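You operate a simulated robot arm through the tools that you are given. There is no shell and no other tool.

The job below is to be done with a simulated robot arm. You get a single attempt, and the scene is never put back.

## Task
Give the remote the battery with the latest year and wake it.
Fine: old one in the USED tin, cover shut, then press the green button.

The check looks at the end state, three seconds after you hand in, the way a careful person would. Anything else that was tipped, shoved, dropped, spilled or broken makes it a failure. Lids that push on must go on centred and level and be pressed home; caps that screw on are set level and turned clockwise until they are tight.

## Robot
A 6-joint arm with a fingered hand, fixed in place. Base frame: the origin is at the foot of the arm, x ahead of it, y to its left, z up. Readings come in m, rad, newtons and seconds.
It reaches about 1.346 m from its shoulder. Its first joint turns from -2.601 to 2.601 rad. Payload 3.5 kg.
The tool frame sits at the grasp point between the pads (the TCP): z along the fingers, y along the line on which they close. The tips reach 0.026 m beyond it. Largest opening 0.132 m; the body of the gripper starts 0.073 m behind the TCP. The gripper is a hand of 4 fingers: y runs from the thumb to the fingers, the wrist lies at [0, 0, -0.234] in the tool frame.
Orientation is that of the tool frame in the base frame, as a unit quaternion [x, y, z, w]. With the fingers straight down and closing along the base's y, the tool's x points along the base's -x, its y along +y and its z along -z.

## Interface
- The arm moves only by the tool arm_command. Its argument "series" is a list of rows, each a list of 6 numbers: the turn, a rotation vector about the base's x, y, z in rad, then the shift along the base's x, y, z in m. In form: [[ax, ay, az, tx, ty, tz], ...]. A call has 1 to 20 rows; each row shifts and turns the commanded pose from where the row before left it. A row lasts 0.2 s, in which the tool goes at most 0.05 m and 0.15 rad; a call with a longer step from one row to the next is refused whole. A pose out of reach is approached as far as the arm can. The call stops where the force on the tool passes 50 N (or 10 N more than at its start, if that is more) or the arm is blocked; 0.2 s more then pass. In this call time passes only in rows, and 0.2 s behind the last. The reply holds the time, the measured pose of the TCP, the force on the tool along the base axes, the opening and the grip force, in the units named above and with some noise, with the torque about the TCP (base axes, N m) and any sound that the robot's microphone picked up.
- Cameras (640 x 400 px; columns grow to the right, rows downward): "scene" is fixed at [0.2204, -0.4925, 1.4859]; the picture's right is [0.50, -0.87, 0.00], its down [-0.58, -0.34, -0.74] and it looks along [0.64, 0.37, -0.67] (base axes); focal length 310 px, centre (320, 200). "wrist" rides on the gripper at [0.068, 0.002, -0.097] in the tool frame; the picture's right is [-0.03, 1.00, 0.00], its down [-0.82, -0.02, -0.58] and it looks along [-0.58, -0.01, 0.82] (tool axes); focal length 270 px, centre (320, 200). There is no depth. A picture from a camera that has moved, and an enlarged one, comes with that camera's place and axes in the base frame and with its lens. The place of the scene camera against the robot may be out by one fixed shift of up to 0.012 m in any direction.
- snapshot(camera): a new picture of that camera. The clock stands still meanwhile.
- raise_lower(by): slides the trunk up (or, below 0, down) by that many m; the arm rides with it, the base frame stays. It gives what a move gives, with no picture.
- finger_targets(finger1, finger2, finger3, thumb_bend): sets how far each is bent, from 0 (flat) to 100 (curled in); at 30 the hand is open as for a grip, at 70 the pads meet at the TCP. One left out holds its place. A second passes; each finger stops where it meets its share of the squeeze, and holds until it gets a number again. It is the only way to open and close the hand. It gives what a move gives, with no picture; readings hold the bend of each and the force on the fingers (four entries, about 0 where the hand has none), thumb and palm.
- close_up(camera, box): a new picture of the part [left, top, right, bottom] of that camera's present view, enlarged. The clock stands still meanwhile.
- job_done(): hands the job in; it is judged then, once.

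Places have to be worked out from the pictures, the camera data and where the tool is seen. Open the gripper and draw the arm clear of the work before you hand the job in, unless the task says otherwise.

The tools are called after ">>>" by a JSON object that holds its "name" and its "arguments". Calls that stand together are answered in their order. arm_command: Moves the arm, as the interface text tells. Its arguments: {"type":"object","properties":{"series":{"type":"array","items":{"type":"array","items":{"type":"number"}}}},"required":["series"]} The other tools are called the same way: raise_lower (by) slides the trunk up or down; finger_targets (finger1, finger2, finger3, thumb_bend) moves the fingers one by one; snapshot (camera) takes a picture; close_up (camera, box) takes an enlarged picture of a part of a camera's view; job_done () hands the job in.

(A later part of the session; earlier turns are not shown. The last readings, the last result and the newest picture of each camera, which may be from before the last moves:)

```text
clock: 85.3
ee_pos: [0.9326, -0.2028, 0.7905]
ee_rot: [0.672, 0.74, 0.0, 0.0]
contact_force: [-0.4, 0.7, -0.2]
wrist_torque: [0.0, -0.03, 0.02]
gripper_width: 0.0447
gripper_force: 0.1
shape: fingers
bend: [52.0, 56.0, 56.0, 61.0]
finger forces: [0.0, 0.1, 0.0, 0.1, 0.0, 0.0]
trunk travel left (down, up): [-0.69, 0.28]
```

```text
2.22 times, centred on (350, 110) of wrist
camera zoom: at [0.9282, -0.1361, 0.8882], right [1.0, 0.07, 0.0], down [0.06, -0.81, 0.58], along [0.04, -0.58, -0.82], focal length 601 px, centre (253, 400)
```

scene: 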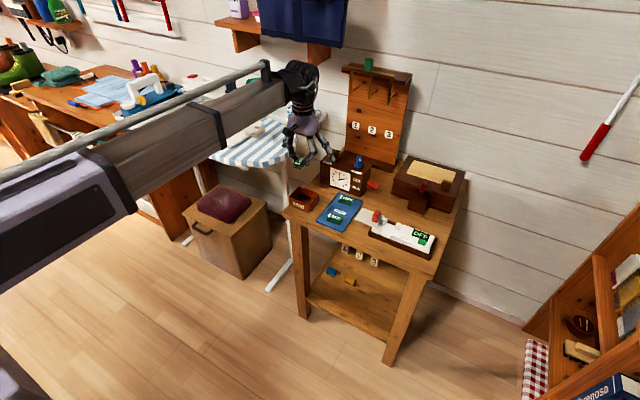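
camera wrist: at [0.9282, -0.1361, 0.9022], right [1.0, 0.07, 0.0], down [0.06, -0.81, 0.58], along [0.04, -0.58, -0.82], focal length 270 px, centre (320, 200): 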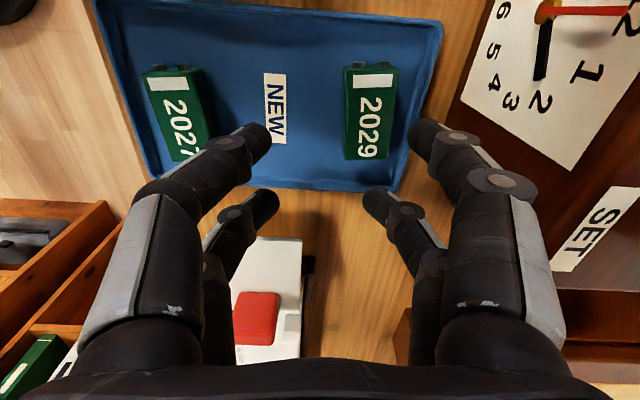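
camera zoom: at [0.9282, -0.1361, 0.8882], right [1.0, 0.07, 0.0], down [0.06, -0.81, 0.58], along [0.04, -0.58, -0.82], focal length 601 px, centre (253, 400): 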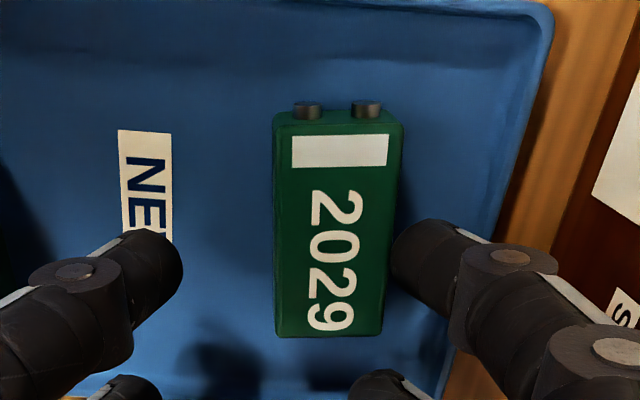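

The battery slid straight toward −x by ~9 mm. I lower 5 mm more and close thumb and finger1 to grip it.

>>> {"name": "raise_lower", "arguments": {"by": -0.003}}

>>> {"name": "raise_lower", "arguments": {"by": -0.002}}

>>> {"name": "finger_targets", "arguments": {"finger1": 62}}

>>> {"name": "close_up", "arguments": {"camera": "wrist", "box": [220, 20, 480, 200]}}

```text
clock: 85.8
ee_pos: [0.9331, -0.2026, 0.7872]
ee_rot: [0.672, 0.741, 0.0, 0.0]
contact_force: [0.7, -0.7, 0.1]
wrist_torque: [0.02, 0.01, -0.01]
gripper_width: 0.0449
gripper_force: 0.0
shape: fingers
bend: [52.0, 56.0, 56.0, 61.0]
finger forces: [0.1, 0.1, 0.1, 0.0, 0.0, 0.1]
trunk travel left (down, up): [-0.687, 0.283]
```

```text
clock: 86.4
ee_pos: [0.9322, -0.2035, 0.7863]
ee_rot: [0.673, 0.74, 0.0, 0.0]
contact_force: [-0.5, -0.2, -0.2]
wrist_torque: [0.02, 0.01, 0.01]
gripper_width: 0.0448
gripper_force: 0.0
shape: fingers
bend: [52.0, 56.0, 56.0, 61.0]
finger forces: [0.2, 0.0, 0.1, 0.0, 0.0, 0.0]
trunk travel left (down, up): [-0.685, 0.285]
```

```text
clock: 87.4
ee_pos: [0.932, -0.2033, 0.7856]
ee_rot: [0.672, 0.74, 0.0, 0.0]
contact_force: [-0.1, 0.2, 0.3]
wrist_torque: [-0.01, -0.01, 0.04]
gripper_width: 0.0283
gripper_force: 0.1
shape: fingers
bend: [62.0, 56.0, 56.0, 61.0]
finger forces: [0.0, 0.0, 0.0, 0.0, 0.0, 0.0]
trunk travel left (down, up): [-0.685, 0.285]
```

```text
2.22 times, centred on (350, 110) of wrist
camera zoom: at [0.9282, -0.1361, 0.8832], right [1.0, 0.07, 0.0], down [0.06, -0.81, 0.58], along [0.04, -0.58, -0.82], focal length 601 px, centre (253, 400)
```

zoom: 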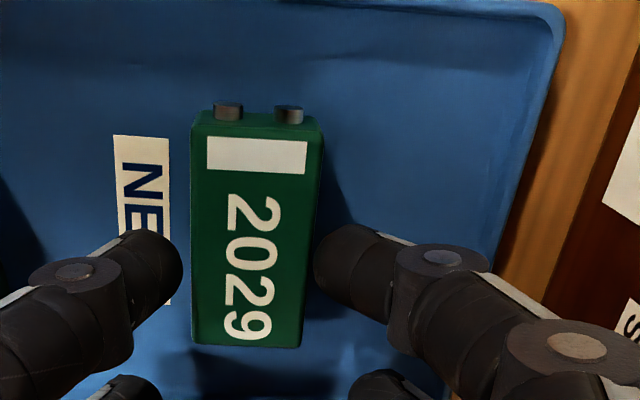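

The battery is now centred in the hand and aligned. I close both fingers to grip.

>>> {"name": "finger_targets", "arguments": {"finger1": 70, "thumb_bend": 70}}

>>> {"name": "raise_lower", "arguments": {"by": 0.01}}

>>> {"name": "close_up", "arguments": {"camera": "wrist", "box": [220, 20, 480, 200]}}

>>> {"name": "close_up", "arguments": {"camera": "scene", "box": [300, 150, 400, 240]}}

```text
clock: 88.4
ee_pos: [0.932, -0.2024, 0.786]
ee_rot: [0.673, 0.74, 0.0, 0.0]
contact_force: [-1.0, -1.0, 1.3]
wrist_torque: [0.03, 0.02, 0.04]
gripper_width: 0.0201
gripper_force: 4.8
shape: fingers
bend: [63.0, 56.0, 56.0, 67.0]
finger forces: [4.9, 0.1, 0.0, 0.0, 5.1, 0.1]
trunk travel left (down, up): [-0.685, 0.285]
```

```text
clock: 88.9
ee_pos: [0.9324, -0.2034, 0.7954]
ee_rot: [0.672, 0.74, 0.0, 0.0]
contact_force: [0.4, 0.1, -0.3]
wrist_torque: [-0.01, 0.04, -0.04]
gripper_width: 0.0099
gripper_force: 2.2
shape: fingers
bend: [67.0, 56.0, 56.0, 69.0]
finger forces: [2.5, 0.1, 0.1, 0.1, 2.4, 0.0]
trunk travel left (down, up): [-0.695, 0.275]
```

```text
2.22 times, centred on (350, 110) of wrist
camera zoom: at [0.9283, -0.1361, 0.893], right [1.0, 0.07, 0.0], down [0.06, -0.81, 0.58], along [0.04, -0.58, -0.82], focal length 601 px, centre (253, 400)
```

zoom: 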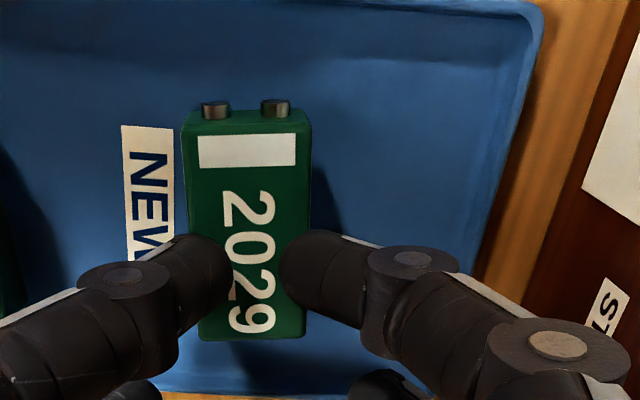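

```text
4.44 times, centred on (350, 195) of scene
camera zoom: at [0.2204, -0.4925, 1.4859], right [0.5, -0.87, 0.0], down [-0.58, -0.34, -0.74], along [0.64, 0.37, -0.67], focal length 1380 px, centre (187, 222)
```

zoom: 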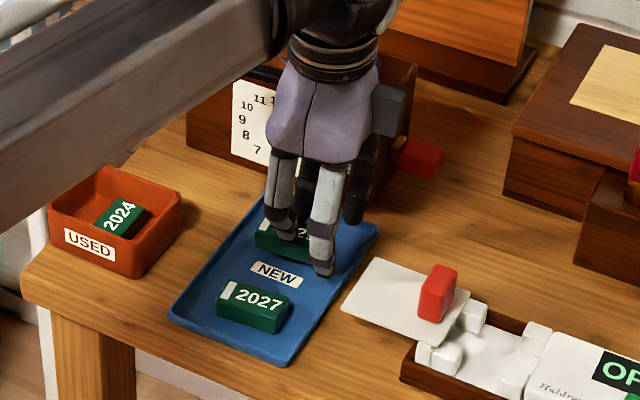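

The grip was too high and slipped off the top; the battery stayed flat. I raise slightly, reopen, and go about 6 mm deeper than before.

>>> {"name": "raise_lower", "arguments": {"by": 0.008}}

>>> {"name": "finger_targets", "arguments": {"finger1": 60, "thumb_bend": 60}}

>>> {"name": "close_up", "arguments": {"camera": "wrist", "box": [220, 20, 480, 200]}}

```text
clock: 89.5
ee_pos: [0.932, -0.2033, 0.8042]
ee_rot: [0.673, 0.74, 0.0, 0.0]
contact_force: [-0.7, 0.9, -0.1]
wrist_torque: [-0.02, 0.03, 0.01]
gripper_width: 0.0102
gripper_force: 2.7
shape: fingers
bend: [67.0, 56.0, 56.0, 69.0]
finger forces: [2.5, 0.0, 0.0, 0.0, 2.4, 0.0]
trunk travel left (down, up): [-0.703, 0.267]
```

```text
clock: 90.5
ee_pos: [0.932, -0.2028, 0.8055]
ee_rot: [0.672, 0.74, 0.0, 0.0]
contact_force: [-0.4, 1.0, 0.0]
wrist_torque: [-0.02, 0.0, -0.01]
gripper_width: 0.0316
gripper_force: 0.1
shape: fingers
bend: [60.0, 56.0, 56.0, 60.0]
finger forces: [0.0, 0.0, 0.0, 0.1, 0.1, 0.1]
trunk travel left (down, up): [-0.703, 0.267]
```

```text
2.22 times, centred on (350, 110) of wrist
camera zoom: at [0.9282, -0.1361, 0.9012], right [1.0, 0.07, 0.0], down [0.06, -0.81, 0.58], along [0.04, -0.58, -0.82], focal length 601 px, centre (253, 400)
```

zoom: 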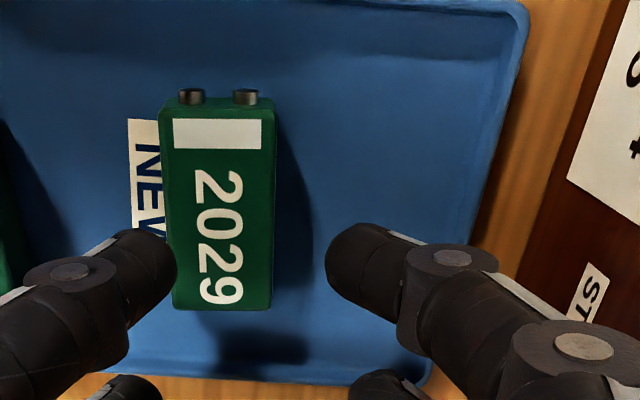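

The battery shifted a few mm to −x (now centre ≈ (0.923, −0.178)), still flat and aligned. I re-centre the hand on it and lower deeper with force checks.

>>> {"name": "arm_command", "arguments": {"series": [[0, 0, 0, -0.0075, 0.0045, 0]]}}

>>> {"name": "finger_targets", "arguments": {"finger1": 59, "thumb_bend": 59}}

>>> {"name": "raise_lower", "arguments": {"by": -0.012}}

>>> {"name": "close_up", "arguments": {"camera": "wrist", "box": [220, 20, 480, 200]}}

```text
clock: 90.9
ee_pos: [0.9243, -0.1984, 0.8038]
ee_rot: [0.672, 0.74, 0.0, 0.0]
contact_force: [0.5, -0.2, 0.2]
wrist_torque: [0.01, -0.02, -0.01]
gripper_width: 0.0319
gripper_force: 0.1
shape: fingers
bend: [60.0, 56.0, 56.0, 60.0]
finger forces: [0.1, 0.0, 0.1, 0.0, 0.0, 0.1]
trunk travel left (down, up): [-0.703, 0.267]
```

```text
clock: 91.9
ee_pos: [0.9242, -0.1979, 0.8038]
ee_rot: [0.672, 0.74, 0.0, -0.001]
contact_force: [-0.9, -0.1, 0.5]
wrist_torque: [0.02, 0.0, -0.02]
gripper_width: 0.0351
gripper_force: 0.0
shape: fingers
bend: [59.0, 56.0, 56.0, 59.0]
finger forces: [0.0, 0.0, 0.0, 0.0, 0.1, 0.0]
trunk travel left (down, up): [-0.703, 0.267]
```

```text
clock: 92.5
ee_pos: [0.9256, -0.199, 0.7913]
ee_rot: [0.672, 0.74, 0.001, 0.0]
contact_force: [0.3, -0.8, -0.5]
wrist_torque: [-0.04, -0.01, -0.01]
gripper_width: 0.035
gripper_force: 0.1
shape: fingers
bend: [59.0, 56.0, 56.0, 59.0]
finger forces: [0.1, 0.1, 0.0, 0.0, 0.0, 0.0]
trunk travel left (down, up): [-0.691, 0.279]
```

```text
2.22 times, centred on (350, 110) of wrist
camera zoom: at [0.9208, -0.1315, 0.8892], right [1.0, 0.07, 0.0], down [0.06, -0.81, 0.58], along [0.04, -0.58, -0.82], focal length 601 px, centre (253, 400)
```

zoom: 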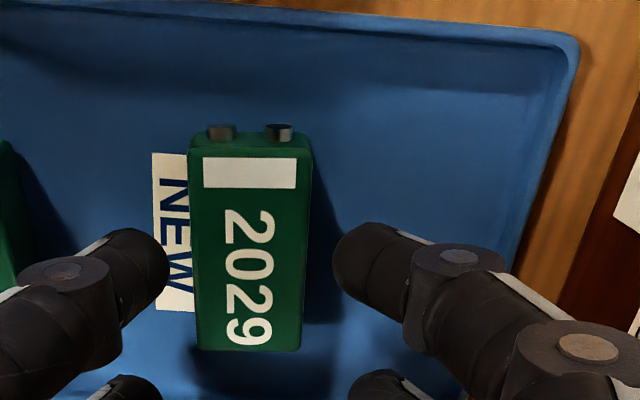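

Well centred now. I lower 9 mm in steps (tips just above the tray floor) and grip.

>>> {"name": "raise_lower", "arguments": {"by": -0.005}}

>>> {"name": "raise_lower", "arguments": {"by": -0.003}}

>>> {"name": "raise_lower", "arguments": {"by": -0.002}}

```text
clock: 93.0
ee_pos: [0.9246, -0.1991, 0.7866]
ee_rot: [0.672, 0.74, 0.0, 0.0]
contact_force: [-0.3, -0.5, -0.3]
wrist_torque: [-0.03, 0.0, -0.01]
gripper_width: 0.0353
gripper_force: 0.1
shape: fingers
bend: [59.0, 56.0, 56.0, 59.0]
finger forces: [0.0, 0.0, 0.0, 0.1, 0.0, 0.0]
trunk travel left (down, up): [-0.686, 0.284]
```

```text
clock: 93.6
ee_pos: [0.9251, -0.1981, 0.7838]
ee_rot: [0.673, 0.74, 0.0, -0.001]
contact_force: [0.0, 1.0, -0.3]
wrist_torque: [0.01, 0.01, 0.01]
gripper_width: 0.035
gripper_force: 0.1
shape: fingers
bend: [59.0, 56.0, 56.0, 59.0]
finger forces: [0.0, 0.0, 0.0, 0.1, 0.1, 0.1]
trunk travel left (down, up): [-0.683, 0.287]
```

```text
clock: 94.1
ee_pos: [0.9258, -0.199, 0.7823]
ee_rot: [0.672, 0.74, 0.0, 0.0]
contact_force: [0.8, -0.3, -0.3]
wrist_torque: [0.01, -0.04, 0.0]
gripper_width: 0.0352
gripper_force: 0.1
shape: fingers
bend: [59.0, 56.0, 56.0, 59.0]
finger forces: [0.0, 0.0, 0.1, 0.0, 0.0, 0.0]
trunk travel left (down, up): [-0.681, 0.289]
```

Still free. Another 3 mm down, then close.

>>> {"name": "raise_lower", "arguments": {"by": -0.003}}

>>> {"name": "finger_targets", "arguments": {"finger1": 70, "thumb_bend": 70}}

>>> {"name": "close_up", "arguments": {"camera": "wrist", "box": [220, 20, 480, 200]}}

```text
clock: 94.6
ee_pos: [0.9241, -0.1982, 0.7797]
ee_rot: [0.672, 0.74, 0.0, 0.001]
contact_force: [0.2, 0.3, 0.2]
wrist_torque: [0.0, 0.03, -0.02]
gripper_width: 0.0353
gripper_force: 0.0
shape: fingers
bend: [59.0, 56.0, 56.0, 59.0]
finger forces: [0.0, 0.1, 0.1, 0.0, 0.0, 0.0]
trunk travel left (down, up): [-0.678, 0.292]
```

```text
clock: 95.6
ee_pos: [0.9252, -0.1989, 0.7793]
ee_rot: [0.673, 0.74, 0.0, 0.0]
contact_force: [0.5, -0.2, -0.3]
wrist_torque: [-0.01, -0.02, 0.0]
gripper_width: 0.0224
gripper_force: 6.8
shape: fingers
bend: [62.0, 56.0, 56.0, 66.0]
finger forces: [6.5, 0.0, 0.0, 0.0, 6.5, 0.1]
trunk travel left (down, up): [-0.678, 0.292]
```

```text
2.22 times, centred on (350, 110) of wrist
camera zoom: at [0.9209, -0.1315, 0.8761], right [1.0, 0.07, 0.0], down [0.06, -0.81, 0.58], along [0.04, -0.58, -0.82], focal length 601 px, centre (253, 400)
```

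zoom: 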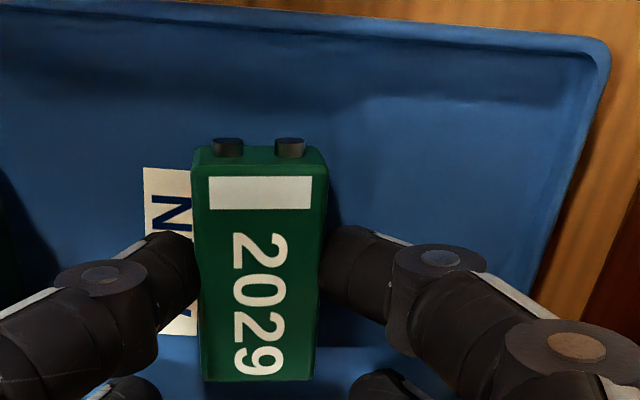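

Same solid grip as with the old battery (22.4 mm, 6.5 N). I lift and verify.

>>> {"name": "raise_lower", "arguments": {"by": 0.015}}

>>> {"name": "close_up", "arguments": {"camera": "wrist", "box": [220, 20, 480, 200]}}

>>> {"name": "raise_lower", "arguments": {"by": 0.135}}

>>> {"name": "snapshot", "arguments": {"camera": "wrist"}}

>>> {"name": "close_up", "arguments": {"camera": "scene", "box": [290, 120, 450, 250]}}

```text
clock: 96.2
ee_pos: [0.9246, -0.1984, 0.7944]
ee_rot: [0.672, 0.741, -0.001, 0.0]
contact_force: [0.2, -0.5, -0.5]
wrist_torque: [0.01, 0.04, 0.03]
gripper_width: 0.0222
gripper_force: 6.9
shape: fingers
bend: [62.0, 56.0, 56.0, 66.0]
finger forces: [6.5, 0.1, 0.0, 0.0, 6.5, 0.0]
trunk travel left (down, up): [-0.693, 0.277]
```

```text
2.22 times, centred on (350, 110) of wrist
camera zoom: at [0.921, -0.1315, 0.8911], right [1.0, 0.07, 0.0], down [0.06, -0.81, 0.58], along [0.04, -0.58, -0.82], focal length 601 px, centre (253, 400)
```

zoom: 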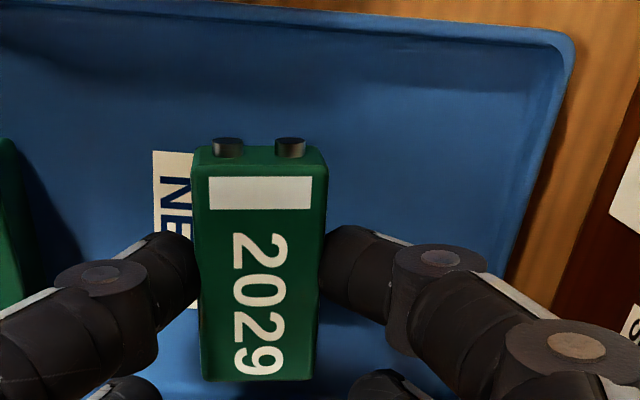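

```text
clock: 97.9
ee_pos: [0.9253, -0.1981, 0.9289]
ee_rot: [0.672, 0.74, 0.0, -0.001]
contact_force: [0.3, 0.3, -0.4]
wrist_torque: [-0.03, -0.01, -0.01]
gripper_width: 0.0224
gripper_force: 6.6
shape: fingers
bend: [62.0, 56.0, 56.0, 66.0]
finger forces: [6.6, 0.1, 0.0, 0.0, 6.5, 0.0]
trunk travel left (down, up): [-0.828, 0.142]
```

```text
taken
camera wrist: at [0.921, -0.1315, 1.026], right [1.0, 0.07, 0.0], down [0.06, -0.81, 0.58], along [0.04, -0.58, -0.82], focal length 270 px, centre (320, 200)
```

wrist: 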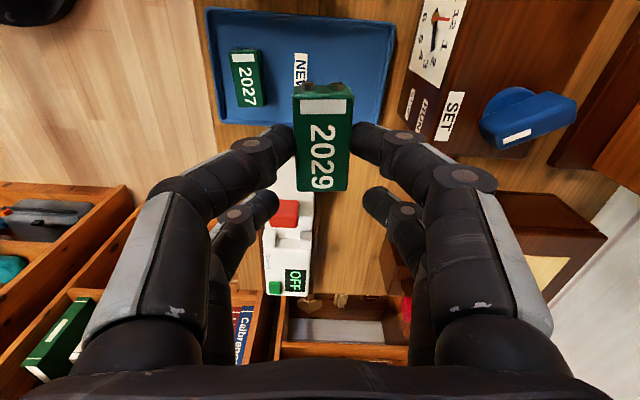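

```text
3.08 times, centred on (370, 185) of scene
camera zoom: at [0.2204, -0.4925, 1.4859], right [0.5, -0.87, 0.0], down [-0.58, -0.34, -0.74], along [0.64, 0.37, -0.67], focal length 955 px, centre (166, 246)
```

zoom: 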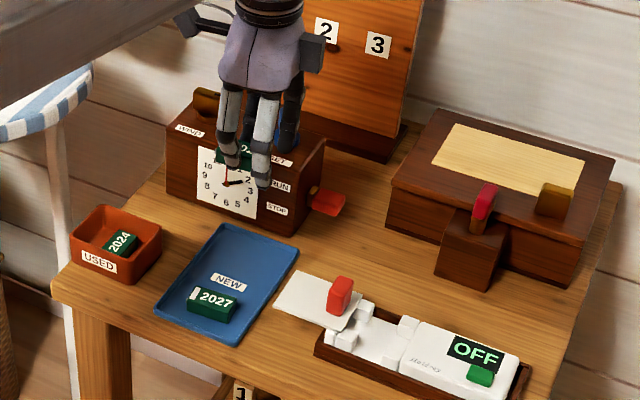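

The 2029 battery is in hand. I check its attitude in the grip with close-ups before inserting.

>>> {"name": "close_up", "arguments": {"camera": "wrist", "box": [260, 60, 390, 220]}}

>>> {"name": "close_up", "arguments": {"camera": "scene", "box": [350, 155, 386, 190]}}

```text
2.50 times, centred on (325, 140) of wrist
camera zoom: at [0.921, -0.1315, 1.026], right [1.0, 0.07, 0.0], down [0.06, -0.81, 0.58], along [0.04, -0.58, -0.82], focal length 676 px, centre (308, 350)
```

zoom: 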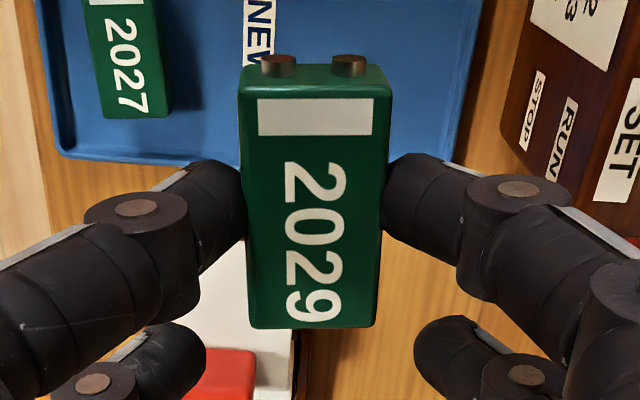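

```text
11.43 times, centred on (368, 172) of scene
camera zoom: at [0.2204, -0.4925, 1.4859], right [0.5, -0.87, 0.0], down [-0.58, -0.34, -0.74], along [0.64, 0.37, -0.67], focal length 3548 px, centre (-229, 514)
```

zoom: 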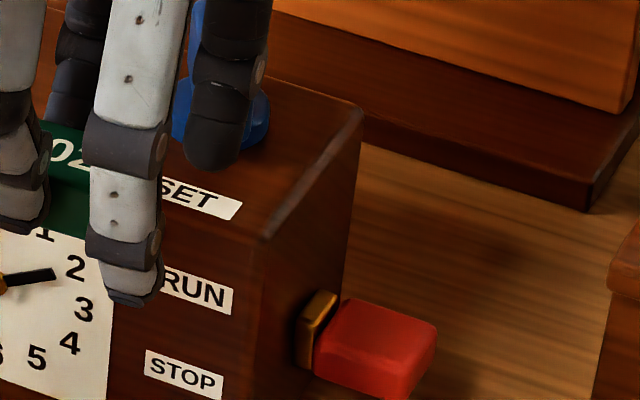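

The battery sits level and aligned with the hand (centre ~17 mm along tool x). The bay centre is about (0.897, −0.3585), so I go to TCP (0.894, −0.376), turning back the 5°, then splay the unused fingers.

>>> {"name": "arm_command", "arguments": {"series": [[0, 0, -0.019, -0.0063, -0.0355, 0], [0, 0, -0.019, -0.0063, -0.0355, 0], [0, 0, -0.019, -0.0063, -0.0355, 0], [0, 0, -0.019, -0.0063, -0.0355, 0], [0, 0, -0.019, -0.0063, -0.0355, 0]]}}

>>> {"name": "finger_targets", "arguments": {"finger2": 15, "finger3": 15}}

>>> {"name": "raise_lower", "arguments": {"by": -0.09}}

>>> {"name": "snapshot", "arguments": {"camera": "wrist"}}

>>> {"name": "close_up", "arguments": {"camera": "wrist", "box": [220, 20, 420, 220]}}

>>> {"name": "close_up", "arguments": {"camera": "scene", "box": [350, 170, 440, 250]}}

```text
clock: 99.1
ee_pos: [0.8929, -0.3751, 0.9284]
ee_rot: [0.706, 0.708, 0.0, 0.0]
contact_force: [0.4, 0.7, -0.9]
wrist_torque: [-0.04, 0.0, -0.03]
gripper_width: 0.0219
gripper_force: 6.2
shape: fingers
bend: [62.0, 56.0, 56.0, 67.0]
finger forces: [6.4, 0.0, 0.0, 0.0, 6.4, 0.1]
trunk travel left (down, up): [-0.828, 0.142]
```

```text
clock: 100.1
ee_pos: [0.8922, -0.3759, 0.9289]
ee_rot: [0.707, 0.707, 0.0, 0.0]
contact_force: [-0.4, 0.3, -0.6]
wrist_torque: [-0.04, 0.03, -0.02]
gripper_width: 0.0222
gripper_force: 6.5
shape: fingers
bend: [62.0, 15.0, 15.0, 67.0]
finger forces: [6.4, 0.0, 0.1, 0.0, 6.3, 0.0]
trunk travel left (down, up): [-0.828, 0.142]
```

```text
clock: 101.3
ee_pos: [0.8931, -0.3754, 0.84]
ee_rot: [0.707, 0.707, 0.0, 0.0]
contact_force: [0.2, 0.2, 0.2]
wrist_torque: [-0.01, -0.04, 0.02]
gripper_width: 0.0222
gripper_force: 6.7
shape: fingers
bend: [62.0, 15.0, 15.0, 67.0]
finger forces: [6.4, 0.0, 0.1, 0.0, 6.4, 0.0]
trunk travel left (down, up): [-0.738, 0.232]
```

```text
taken
camera wrist: at [0.8953, -0.3082, 0.9362], right [1.0, -0.02, 0.0], down [-0.02, -0.82, 0.58], along [-0.01, -0.58, -0.82], focal length 270 px, centre (320, 200)
```

wrist: 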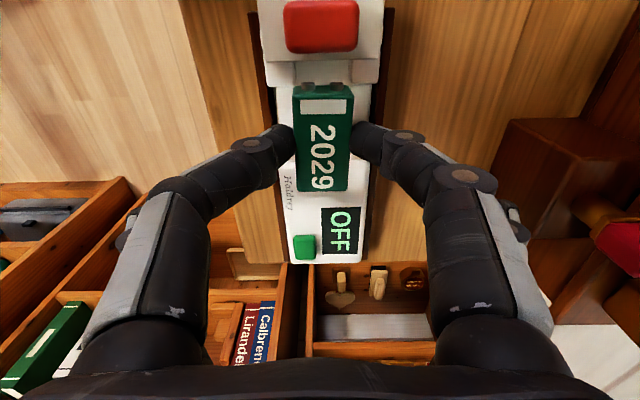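

```text
2.00 times, centred on (320, 120) of wrist
camera zoom: at [0.8953, -0.3082, 0.9362], right [1.0, -0.02, 0.0], down [-0.02, -0.82, 0.58], along [-0.01, -0.58, -0.82], focal length 541 px, centre (320, 360)
```

zoom: 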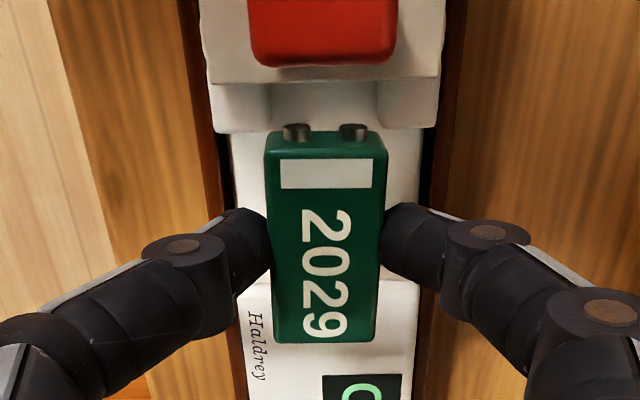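

```text
5.00 times, centred on (395, 210) of scene
camera zoom: at [0.2204, -0.4925, 1.4859], right [0.5, -0.87, 0.0], down [-0.58, -0.34, -0.74], along [0.64, 0.37, -0.67], focal length 1552 px, centre (-55, 150)
```

zoom: 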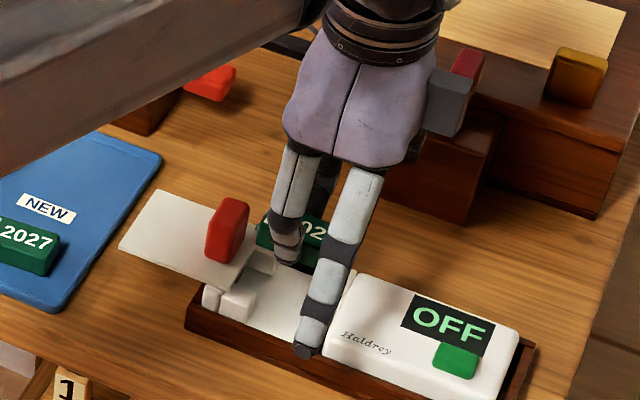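

Battery is over the bay within ~1 mm. I nudge +1 mm x, −0.7 mm y, and lower to the bay mouth.

>>> {"name": "arm_command", "arguments": {"series": [[0, 0, 0, 0.001, -0.0007, 0]]}}

>>> {"name": "raise_lower", "arguments": {"by": -0.03}}

>>> {"name": "close_up", "arguments": {"camera": "wrist", "box": [220, 20, 420, 220]}}

>>> {"name": "close_up", "arguments": {"camera": "scene", "box": [360, 190, 430, 245]}}

```text
clock: 101.7
ee_pos: [0.8945, -0.377, 0.8381]
ee_rot: [0.707, 0.708, 0.0, 0.0]
contact_force: [-0.3, -0.2, -0.9]
wrist_torque: [-0.01, 0.04, 0.02]
gripper_width: 0.0221
gripper_force: 6.1
shape: fingers
bend: [62.0, 15.0, 15.0, 67.0]
finger forces: [6.3, 0.0, 0.0, 0.0, 6.4, 0.0]
trunk travel left (down, up): [-0.738, 0.232]
```

```text
clock: 102.5
ee_pos: [0.893, -0.3771, 0.8082]
ee_rot: [0.707, 0.708, 0.0, 0.0]
contact_force: [1.0, -0.4, 0.6]
wrist_torque: [0.02, 0.01, 0.01]
gripper_width: 0.0221
gripper_force: 6.5
shape: fingers
bend: [62.0, 15.0, 15.0, 67.0]
finger forces: [6.4, 0.0, 0.1, 0.0, 6.4, 0.0]
trunk travel left (down, up): [-0.708, 0.262]
```

```text
2.00 times, centred on (320, 120) of wrist
camera zoom: at [0.8964, -0.309, 0.9062], right [1.0, -0.02, 0.0], down [-0.02, -0.82, 0.58], along [-0.01, -0.58, -0.82], focal length 541 px, centre (320, 360)
```

zoom: 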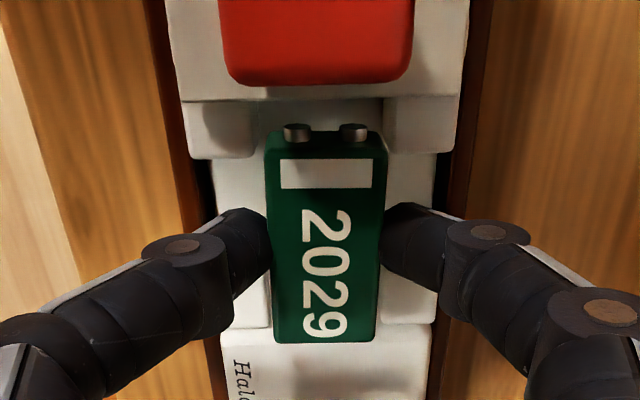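

```text
7.27 times, centred on (395, 218) of scene
camera zoom: at [0.2204, -0.4925, 1.4859], right [0.5, -0.87, 0.0], down [-0.58, -0.34, -0.74], along [0.64, 0.37, -0.67], focal length 2258 px, centre (-226, 73)
```

zoom: 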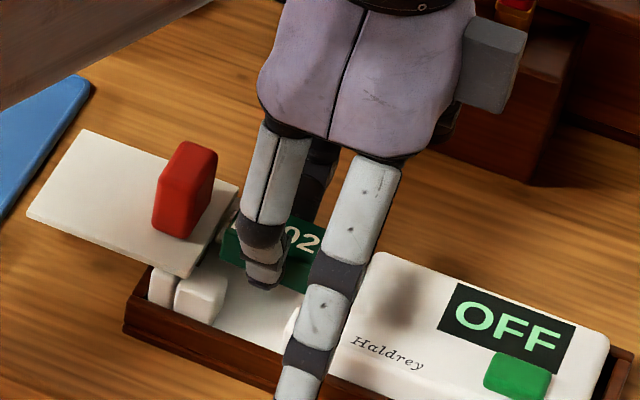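

The pillar gap centre is ~1.5 mm to −x of the battery. I correct that and continue down in small steps.

>>> {"name": "arm_command", "arguments": {"series": [[0, 0, 0, -0.0015, 0.0, 0]]}}

>>> {"name": "raise_lower", "arguments": {"by": -0.008}}

>>> {"name": "raise_lower", "arguments": {"by": -0.005}}

>>> {"name": "close_up", "arguments": {"camera": "wrist", "box": [220, 20, 420, 220]}}

```text
clock: 102.9
ee_pos: [0.8923, -0.3755, 0.8092]
ee_rot: [0.707, 0.708, 0.0, -0.001]
contact_force: [-0.5, 1.1, -1.4]
wrist_torque: [-0.01, -0.02, 0.01]
gripper_width: 0.0223
gripper_force: 6.1
shape: fingers
bend: [62.0, 15.0, 15.0, 67.0]
finger forces: [6.3, 0.0, 0.0, 0.0, 6.4, 0.0]
trunk travel left (down, up): [-0.708, 0.262]
```

```text
clock: 103.4
ee_pos: [0.8928, -0.375, 0.8002]
ee_rot: [0.707, 0.707, 0.0, 0.0]
contact_force: [-0.9, 0.4, -0.3]
wrist_torque: [-0.06, -0.02, 0.0]
gripper_width: 0.0226
gripper_force: 6.0
shape: fingers
bend: [62.0, 15.0, 15.0, 67.0]
finger forces: [6.4, 0.1, 0.0, 0.0, 6.4, 0.1]
trunk travel left (down, up): [-0.7, 0.27]
```

```text
clock: 104.0
ee_pos: [0.8927, -0.3765, 0.7958]
ee_rot: [0.707, 0.707, -0.001, 0.0]
contact_force: [0.4, 1.1, -0.5]
wrist_torque: [-0.04, 0.0, 0.03]
gripper_width: 0.0223
gripper_force: 6.2
shape: fingers
bend: [62.0, 15.0, 15.0, 67.0]
finger forces: [6.4, 0.0, 0.0, 0.0, 6.3, 0.1]
trunk travel left (down, up): [-0.695, 0.275]
```

```text
2.00 times, centred on (320, 120) of wrist
camera zoom: at [0.8952, -0.3089, 0.8931], right [1.0, -0.02, 0.0], down [-0.02, -0.82, 0.58], along [-0.01, -0.58, -0.82], focal length 541 px, centre (320, 360)
```

zoom: 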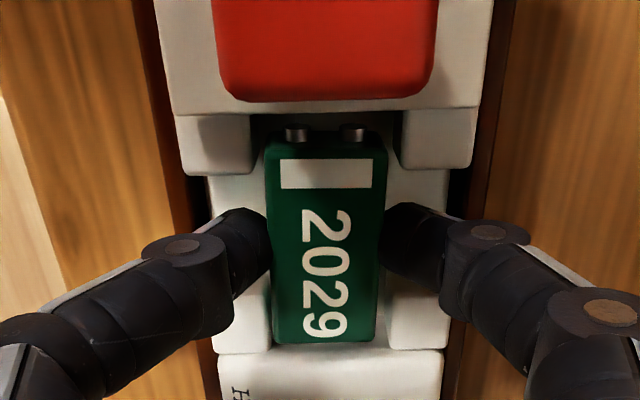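

Centred between the pillars with no contact. I continue down until the battery seats on the bay floor.

>>> {"name": "raise_lower", "arguments": {"by": -0.006}}

>>> {"name": "raise_lower", "arguments": {"by": -0.003}}

>>> {"name": "raise_lower", "arguments": {"by": -0.002}}

>>> {"name": "close_up", "arguments": {"camera": "wrist", "box": [220, 20, 420, 220]}}

```text
clock: 104.5
ee_pos: [0.8941, -0.3764, 0.7895]
ee_rot: [0.707, 0.707, 0.0, 0.0]
contact_force: [0.4, -0.1, -0.8]
wrist_torque: [0.01, -0.02, 0.02]
gripper_width: 0.0222
gripper_force: 7.4
shape: fingers
bend: [62.0, 15.0, 15.0, 67.0]
finger forces: [6.4, 0.0, 0.1, 0.0, 6.5, 0.0]
trunk travel left (down, up): [-0.689, 0.281]
```

```text
clock: 105.0
ee_pos: [0.8926, -0.3749, 0.7869]
ee_rot: [0.707, 0.707, 0.0, 0.0]
contact_force: [0.4, 0.4, 4.7]
wrist_torque: [0.1, -0.05, -0.01]
gripper_width: 0.022
gripper_force: 7.2
shape: fingers
bend: [64.0, 15.0, 15.0, 67.0]
finger forces: [7.3, 0.0, 0.0, 0.1, 7.5, 0.0]
trunk travel left (down, up): [-0.686, 0.284]
```

```text
clock: 105.6
ee_pos: [0.8923, -0.3756, 0.7856]
ee_rot: [0.707, 0.707, -0.001, 0.0]
contact_force: [-0.7, 0.2, 11.1]
wrist_torque: [0.19, -0.03, -0.01]
gripper_width: 0.0219
gripper_force: 8.0
shape: fingers
bend: [65.0, 15.0, 15.0, 67.0]
finger forces: [8.3, 0.0, 0.1, 0.1, 8.6, 0.1]
trunk travel left (down, up): [-0.684, 0.286]
```

```text
2.00 times, centred on (320, 120) of wrist
camera zoom: at [0.8945, -0.3087, 0.8832], right [1.0, -0.02, 0.0], down [-0.02, -0.82, 0.58], along [-0.01, -0.58, -0.82], focal length 541 px, centre (320, 360)
```

zoom: 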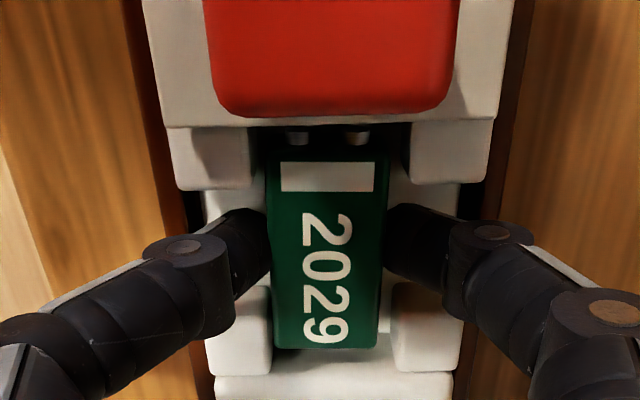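

There's 11 N at TCP 0.786 — floor contact as expected. I ease up 2 mm and open slightly so the battery can settle, then look.

>>> {"name": "raise_lower", "arguments": {"by": 0.002}}

>>> {"name": "finger_targets", "arguments": {"finger1": 61, "thumb_bend": 61}}

>>> {"name": "close_up", "arguments": {"camera": "wrist", "box": [220, 20, 420, 220]}}

>>> {"name": "close_up", "arguments": {"camera": "scene", "box": [365, 200, 425, 245]}}

```text
clock: 106.1
ee_pos: [0.8925, -0.376, 0.7869]
ee_rot: [0.707, 0.707, 0.0, -0.001]
contact_force: [-1.4, -0.1, 2.9]
wrist_torque: [0.05, 0.0, 0.0]
gripper_width: 0.0222
gripper_force: 7.6
shape: fingers
bend: [64.0, 15.0, 15.0, 67.0]
finger forces: [6.8, 0.0, 0.1, 0.1, 7.6, 0.0]
trunk travel left (down, up): [-0.686, 0.284]
```

```text
clock: 107.1
ee_pos: [0.8934, -0.3756, 0.7862]
ee_rot: [0.707, 0.708, -0.001, 0.001]
contact_force: [0.7, 0.0, 0.3]
wrist_torque: [-0.03, 0.0, -0.02]
gripper_width: 0.0291
gripper_force: 0.0
shape: fingers
bend: [61.0, 15.0, 15.0, 61.0]
finger forces: [0.1, 0.0, 0.0, 0.1, 0.0, 0.0]
trunk travel left (down, up): [-0.686, 0.284]
```

```text
2.00 times, centred on (320, 120) of wrist
camera zoom: at [0.8953, -0.3089, 0.8842], right [1.0, -0.02, 0.0], down [-0.02, -0.82, 0.58], along [-0.01, -0.58, -0.82], focal length 541 px, centre (320, 360)
```

zoom: 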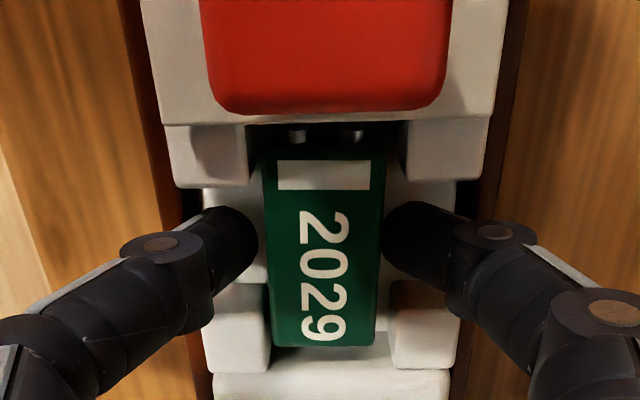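

```text
8.89 times, centred on (395, 222) of scene
camera zoom: at [0.2204, -0.4925, 1.4859], right [0.5, -0.87, 0.0], down [-0.58, -0.34, -0.74], along [0.64, 0.37, -0.67], focal length 2759 px, centre (-347, 0)
```

zoom: 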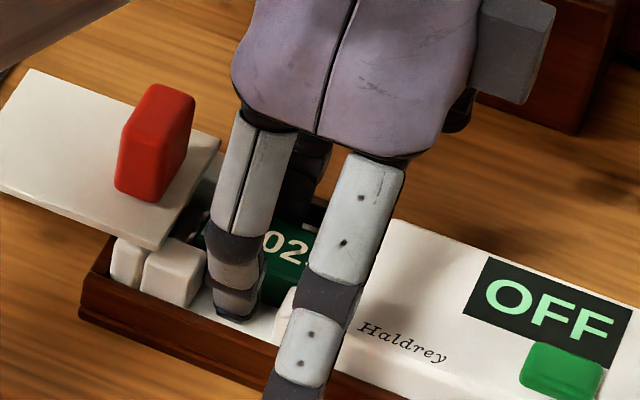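

Released. I raise straight up and inspect the bay.

>>> {"name": "raise_lower", "arguments": {"by": 0.02}}

>>> {"name": "raise_lower", "arguments": {"by": 0.11}}

>>> {"name": "close_up", "arguments": {"camera": "wrist", "box": [260, 20, 420, 140]}}

>>> {"name": "close_up", "arguments": {"camera": "scene", "box": [365, 200, 425, 245]}}

```text
clock: 107.8
ee_pos: [0.8927, -0.3752, 0.8073]
ee_rot: [0.707, 0.708, 0.0, 0.0]
contact_force: [0.1, 1.0, -0.2]
wrist_torque: [0.02, 0.0, 0.0]
gripper_width: 0.0289
gripper_force: 0.1
shape: fingers
bend: [61.0, 15.0, 15.0, 61.0]
finger forces: [0.0, 0.1, 0.1, 0.1, 0.0, 0.0]
trunk travel left (down, up): [-0.706, 0.264]
```

```text
clock: 109.2
ee_pos: [0.8932, -0.3753, 0.9178]
ee_rot: [0.707, 0.707, -0.001, 0.0]
contact_force: [0.1, -0.3, 0.8]
wrist_torque: [-0.01, 0.02, -0.01]
gripper_width: 0.0291
gripper_force: 0.1
shape: fingers
bend: [61.0, 15.0, 15.0, 61.0]
finger forces: [0.0, 0.0, 0.1, 0.0, 0.0, 0.0]
trunk travel left (down, up): [-0.816, 0.154]
```

```text
3.33 times, centred on (340, 80) of wrist
camera zoom: at [0.8953, -0.3089, 1.0141], right [1.0, -0.02, 0.0], down [-0.02, -0.82, 0.58], along [-0.01, -0.58, -0.82], focal length 901 px, centre (253, 600)
```

zoom: 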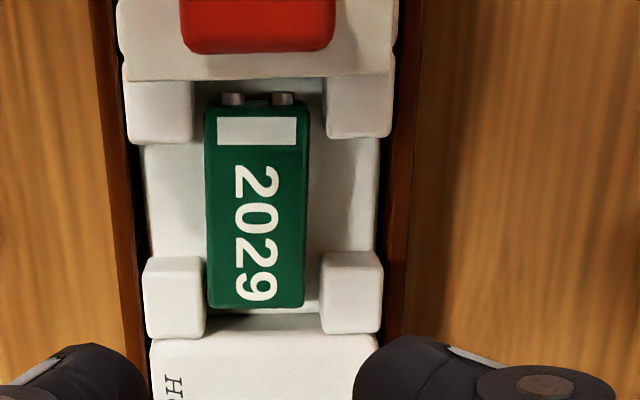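

```text
8.89 times, centred on (395, 222) of scene
camera zoom: at [0.2204, -0.4925, 1.4859], right [0.5, -0.87, 0.0], down [-0.58, -0.34, -0.74], along [0.64, 0.37, -0.67], focal length 2759 px, centre (-347, 0)
```

zoom: 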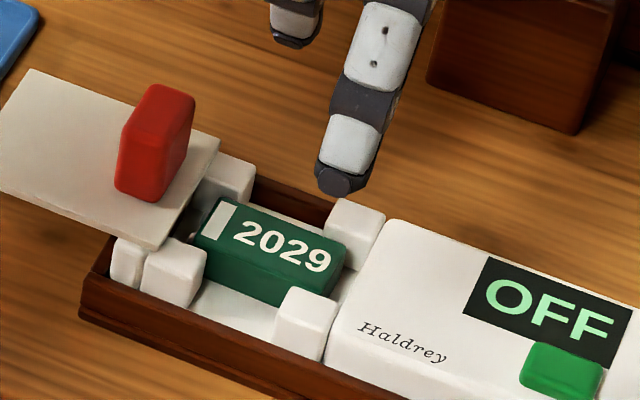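

2029 lies flat in the bay in the same orientation as the old one (within ~2 mm). Next I close the cover: turn back to yaw 0 over the tab at TCP (0.914, −0.313) with the fingers set as when I released it.

>>> {"name": "arm_command", "arguments": {"series": [[0, 0, 0.13, 0.00173, 0.0052, 0], [0, 0, 0.13, 0.00173, 0.0052, 0], [0, 0, 0.13, 0.00173, 0.0052, 0], [0, 0, 0.13, 0.00173, 0.0052, 0], [0, 0, 0.13, 0.00173, 0.0052, 0], [0, 0, 0.13, 0.00173, 0.0052, 0], [0, 0, 0.13, 0.00173, 0.0052, 0], [0, 0, 0.13, 0.00173, 0.0052, 0], [0, 0, 0.13, 0.00173, 0.0052, 0], [0, 0, 0.13, 0.00173, 0.0052, 0], [0, 0, 0.13, 0.00173, 0.0052, 0], [0, 0, 0.14, 0.00173, 0.0052, 0]]}}

>>> {"name": "finger_targets", "arguments": {"finger1": 55, "thumb_bend": 55, "finger2": 20, "finger3": 20}}

>>> {"name": "raise_lower", "arguments": {"by": -0.08}}

>>> {"name": "snapshot", "arguments": {"camera": "wrist"}}

>>> {"name": "close_up", "arguments": {"camera": "scene", "box": [350, 170, 440, 250]}}

```text
clock: 111.8
ee_pos: [0.9132, -0.3128, 0.9181]
ee_rot: [-0.002, 1.0, 0.0, 0.0]
contact_force: [0.1, -0.1, 0.2]
wrist_torque: [0.0, 0.0, 0.02]
gripper_width: 0.0292
gripper_force: 0.2
shape: fingers
bend: [61.0, 15.0, 15.0, 61.0]
finger forces: [0.1, 0.0, 0.0, 0.0, 0.0, 0.0]
trunk travel left (down, up): [-0.816, 0.154]
```

```text
clock: 112.8
ee_pos: [0.9131, -0.3131, 0.9159]
ee_rot: [0.0, 1.0, 0.001, -0.001]
contact_force: [0.1, -0.2, 0.2]
wrist_torque: [0.01, 0.0, -0.01]
gripper_width: 0.0483
gripper_force: 0.1
shape: fingers
bend: [55.0, 20.0, 20.0, 55.0]
finger forces: [0.0, 0.1, 0.0, 0.0, 0.0, 0.1]
trunk travel left (down, up): [-0.816, 0.154]
```

```text
clock: 114.0
ee_pos: [0.9135, -0.3141, 0.8361]
ee_rot: [0.0, 1.0, 0.0, 0.0]
contact_force: [-0.4, -1.3, 0.1]
wrist_torque: [0.02, -0.01, 0.02]
gripper_width: 0.0487
gripper_force: 0.1
shape: fingers
bend: [55.0, 20.0, 20.0, 55.0]
finger forces: [0.0, 0.0, 0.1, 0.0, 0.0, 0.0]
trunk travel left (down, up): [-0.736, 0.234]
```

```text
taken
camera wrist: at [0.8456, -0.3132, 0.9342], right [0.03, 1.0, 0.0], down [0.82, -0.02, 0.58], along [0.58, -0.01, -0.82], focal length 270 px, centre (320, 200)
```

wrist: 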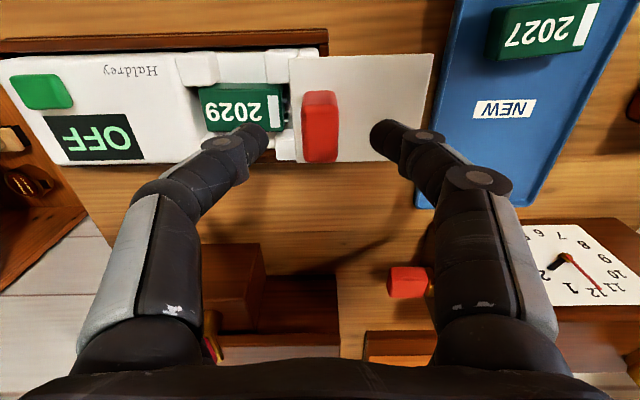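

```text
5.00 times, centred on (395, 210) of scene
camera zoom: at [0.2204, -0.4925, 1.4859], right [0.5, -0.87, 0.0], down [-0.58, -0.34, -0.74], along [0.64, 0.37, -0.67], focal length 1552 px, centre (-55, 150)
```

zoom: 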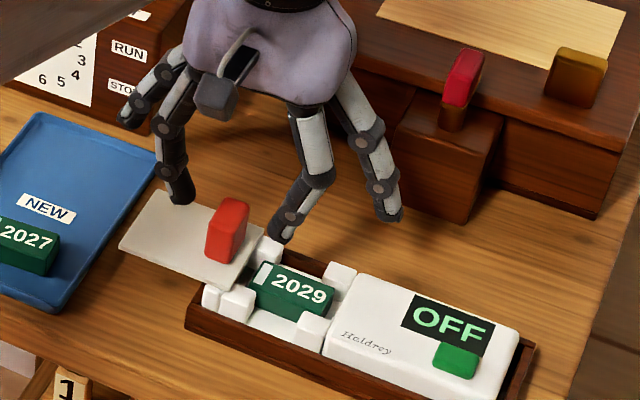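

The tab is centred between thumb and finger1. I lower to TCP z≈0.816 and grip it.

>>> {"name": "raise_lower", "arguments": {"by": -0.02}}

>>> {"name": "finger_targets", "arguments": {"finger1": 70, "thumb_bend": 70}}

>>> {"name": "arm_command", "arguments": {"series": [[0, 0, 0, 0, -0.004, 0], [0, 0, 0, 0, -0.004, 0], [0, 0, 0, 0, -0.004, 0]]}}

>>> {"name": "close_up", "arguments": {"camera": "wrist", "box": [120, 20, 480, 210]}}

>>> {"name": "close_up", "arguments": {"camera": "scene", "box": [360, 195, 432, 245]}}

```text
clock: 114.6
ee_pos: [0.9126, -0.3133, 0.8176]
ee_rot: [0.0, 1.0, 0.0, 0.0]
contact_force: [0.1, -0.8, -0.5]
wrist_torque: [0.0, 0.02, 0.02]
gripper_width: 0.0482
gripper_force: 0.1
shape: fingers
bend: [55.0, 20.0, 20.0, 55.0]
finger forces: [0.1, 0.0, 0.0, 0.0, 0.0, 0.0]
trunk travel left (down, up): [-0.716, 0.254]
```

```text
clock: 115.6
ee_pos: [0.9131, -0.3138, 0.8174]
ee_rot: [0.0, 1.0, 0.0, 0.0]
contact_force: [0.3, -0.5, 0.3]
wrist_torque: [-0.04, -0.01, 0.0]
gripper_width: 0.015
gripper_force: 3.8
shape: fingers
bend: [65.0, 20.0, 20.0, 68.0]
finger forces: [3.6, 0.1, 0.1, 0.1, 4.3, 0.1]
trunk travel left (down, up): [-0.716, 0.254]
```

```text
clock: 116.4
ee_pos: [0.9137, -0.3262, 0.8167]
ee_rot: [0.001, 1.0, 0.0, 0.0]
contact_force: [0.4, 0.2, -0.4]
wrist_torque: [0.01, -0.04, -0.01]
gripper_width: 0.0149
gripper_force: 4.1
shape: fingers
bend: [65.0, 20.0, 20.0, 68.0]
finger forces: [4.2, 0.0, 0.0, 0.1, 3.9, 0.0]
trunk travel left (down, up): [-0.716, 0.254]
```

```text
1.78 times, centred on (300, 115) of wrist
camera zoom: at [0.8459, -0.3249, 0.9141], right [0.02, 1.0, 0.0], down [0.82, -0.02, 0.58], along [0.58, -0.01, -0.82], focal length 480 px, centre (356, 351)
```

zoom: 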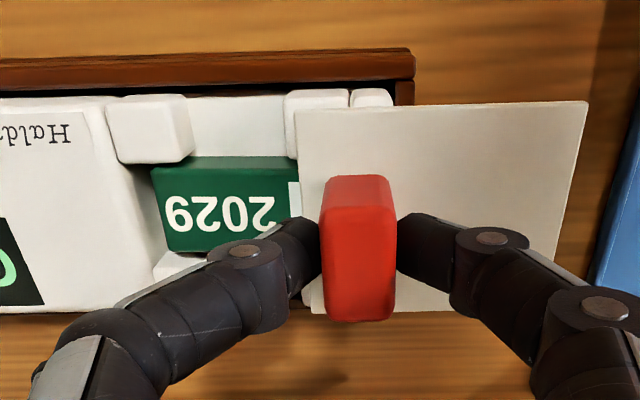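

```text
8.00 times, centred on (396, 220) of scene
camera zoom: at [0.2204, -0.4925, 1.4859], right [0.5, -0.87, 0.0], down [-0.58, -0.34, -0.74], along [0.64, 0.37, -0.67], focal length 2484 px, centre (-288, 40)
```

zoom: 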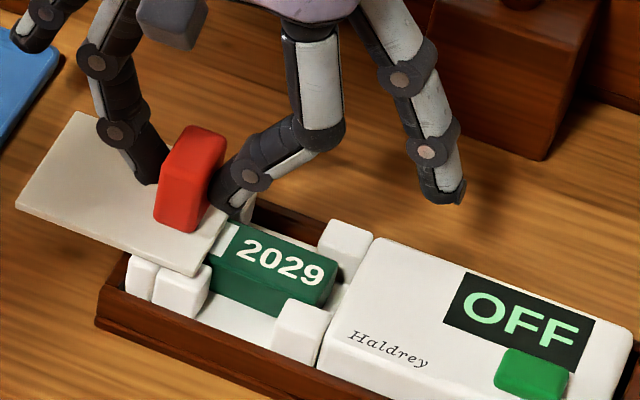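

The cover glides over the new battery without resistance. I continue closing in −y.

>>> {"name": "arm_command", "arguments": {"series": [[0, 0, 0, 0, -0.004, 0], [0, 0, 0, 0, -0.004, 0], [0, 0, 0, 0, -0.004, 0], [0, 0, 0, 0, -0.004, 0], [0, 0, 0, 0, -0.004, 0]]}}

>>> {"name": "arm_command", "arguments": {"series": [[0, 0, 0, 0, -0.004, 0], [0, 0, 0, 0, -0.004, 0], [0, 0, 0, 0, -0.004, 0], [0, 0, 0, 0, -0.004, 0], [0, 0, 0, 0, -0.004, 0], [0, 0, 0, 0, -0.004, 0]]}}

>>> {"name": "arm_command", "arguments": {"series": [[0, 0, 0, 0, -0.002, 0], [0, 0, 0, 0, -0.002, 0]]}}

>>> {"name": "close_up", "arguments": {"camera": "wrist", "box": [120, 20, 480, 210]}}

>>> {"name": "close_up", "arguments": {"camera": "scene", "box": [360, 195, 432, 245]}}

```text
clock: 117.6
ee_pos: [0.9126, -0.3469, 0.817]
ee_rot: [0.0, 1.0, 0.0, 0.0]
contact_force: [-0.3, 0.8, 0.1]
wrist_torque: [0.03, 0.0, 0.01]
gripper_width: 0.0149
gripper_force: 4.2
shape: fingers
bend: [65.0, 20.0, 20.0, 68.0]
finger forces: [4.1, 0.0, 0.0, 0.1, 4.1, 0.1]
trunk travel left (down, up): [-0.716, 0.254]
```

```text
clock: 119.0
ee_pos: [0.9128, -0.37, 0.8178]
ee_rot: [0.0, 1.0, 0.0, 0.001]
contact_force: [0.5, -0.5, -0.4]
wrist_torque: [0.06, -0.02, 0.0]
gripper_width: 0.0148
gripper_force: 4.1
shape: fingers
bend: [65.0, 20.0, 20.0, 68.0]
finger forces: [4.3, 0.0, 0.1, 0.1, 4.1, 0.0]
trunk travel left (down, up): [-0.716, 0.254]
```

```text
clock: 119.6
ee_pos: [0.913, -0.3728, 0.8173]
ee_rot: [0.0, 1.0, 0.001, 0.0]
contact_force: [-0.1, -0.6, -0.2]
wrist_torque: [0.04, -0.03, 0.04]
gripper_width: 0.0148
gripper_force: 4.4
shape: fingers
bend: [65.0, 20.0, 20.0, 68.0]
finger forces: [4.3, 0.0, 0.1, 0.0, 4.1, 0.0]
trunk travel left (down, up): [-0.716, 0.254]
```

```text
1.78 times, centred on (300, 115) of wrist
camera zoom: at [0.8457, -0.3732, 0.9141], right [0.03, 1.0, 0.0], down [0.82, -0.02, 0.58], along [0.58, -0.01, -0.82], focal length 480 px, centre (356, 351)
```

zoom: 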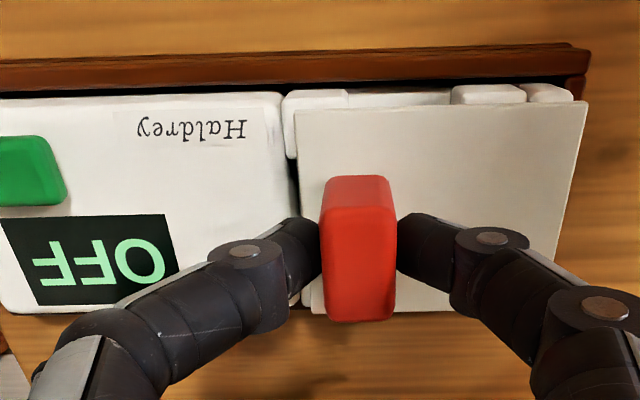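

```text
8.00 times, centred on (396, 220) of scene
camera zoom: at [0.2204, -0.4925, 1.4859], right [0.5, -0.87, 0.0], down [-0.58, -0.34, -0.74], along [0.64, 0.37, -0.67], focal length 2484 px, centre (-288, 40)
```

zoom: 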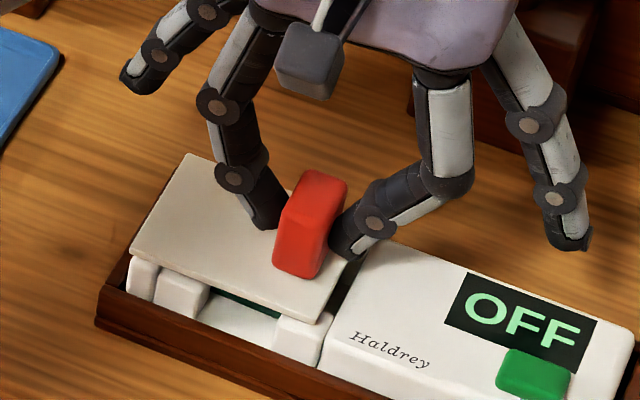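

A few mm remain. I push on in 1.5 mm rows until the end stop is felt.

>>> {"name": "arm_command", "arguments": {"series": [[0, 0, 0, 0, -0.0015, 0], [0, 0, 0, 0, -0.0015, 0]]}}

>>> {"name": "arm_command", "arguments": {"series": [[0, 0, 0, 0, -0.0015, 0], [0, 0, 0, 0, -0.0015, 0]]}}

>>> {"name": "close_up", "arguments": {"camera": "wrist", "box": [120, 20, 480, 210]}}

>>> {"name": "close_up", "arguments": {"camera": "scene", "box": [360, 195, 432, 245]}}

```text
clock: 120.2
ee_pos: [0.9122, -0.3755, 0.8161]
ee_rot: [-0.001, 1.0, 0.0, 0.0]
contact_force: [-0.4, 0.3, 0.7]
wrist_torque: [0.02, 0.0, -0.03]
gripper_width: 0.0148
gripper_force: 4.2
shape: fingers
bend: [65.0, 20.0, 20.0, 68.0]
finger forces: [4.7, 0.1, 0.0, 0.0, 3.6, 0.0]
trunk travel left (down, up): [-0.716, 0.254]
```

```text
clock: 120.8
ee_pos: [0.913, -0.3791, 0.817]
ee_rot: [0.0, 1.0, 0.0, 0.0]
contact_force: [0.3, 1.5, -0.4]
wrist_torque: [0.02, -0.04, -0.03]
gripper_width: 0.015
gripper_force: 4.2
shape: fingers
bend: [65.0, 20.0, 20.0, 68.0]
finger forces: [5.1, 0.0, 0.1, 0.1, 3.0, 0.1]
trunk travel left (down, up): [-0.716, 0.254]
```

```text
1.78 times, centred on (300, 115) of wrist
camera zoom: at [0.8458, -0.379, 0.9141], right [0.02, 1.0, 0.0], down [0.82, -0.02, 0.58], along [0.58, -0.01, -0.82], focal length 480 px, centre (356, 351)
```

zoom: 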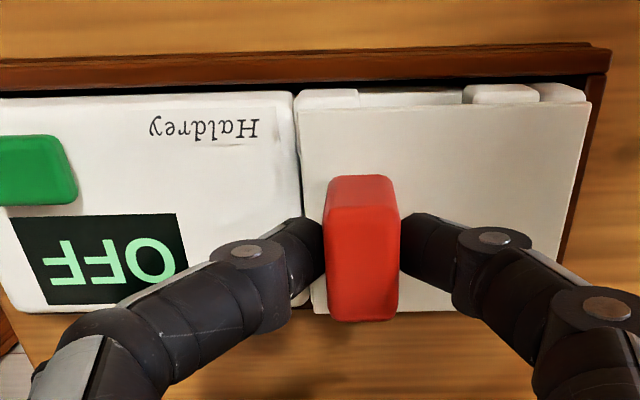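

```text
8.00 times, centred on (396, 220) of scene
camera zoom: at [0.2204, -0.4925, 1.4859], right [0.5, -0.87, 0.0], down [-0.58, -0.34, -0.74], along [0.64, 0.37, -0.67], focal length 2484 px, centre (-288, 40)
```

zoom: 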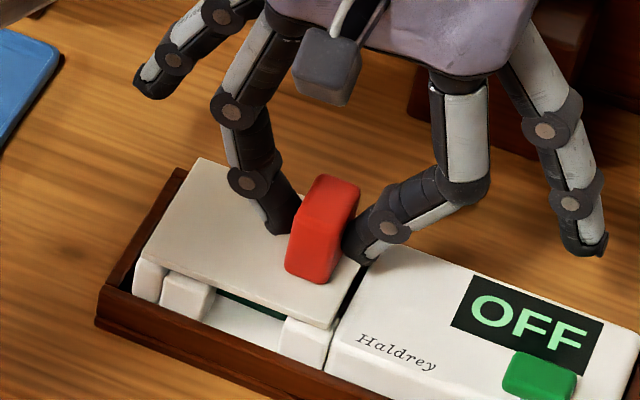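

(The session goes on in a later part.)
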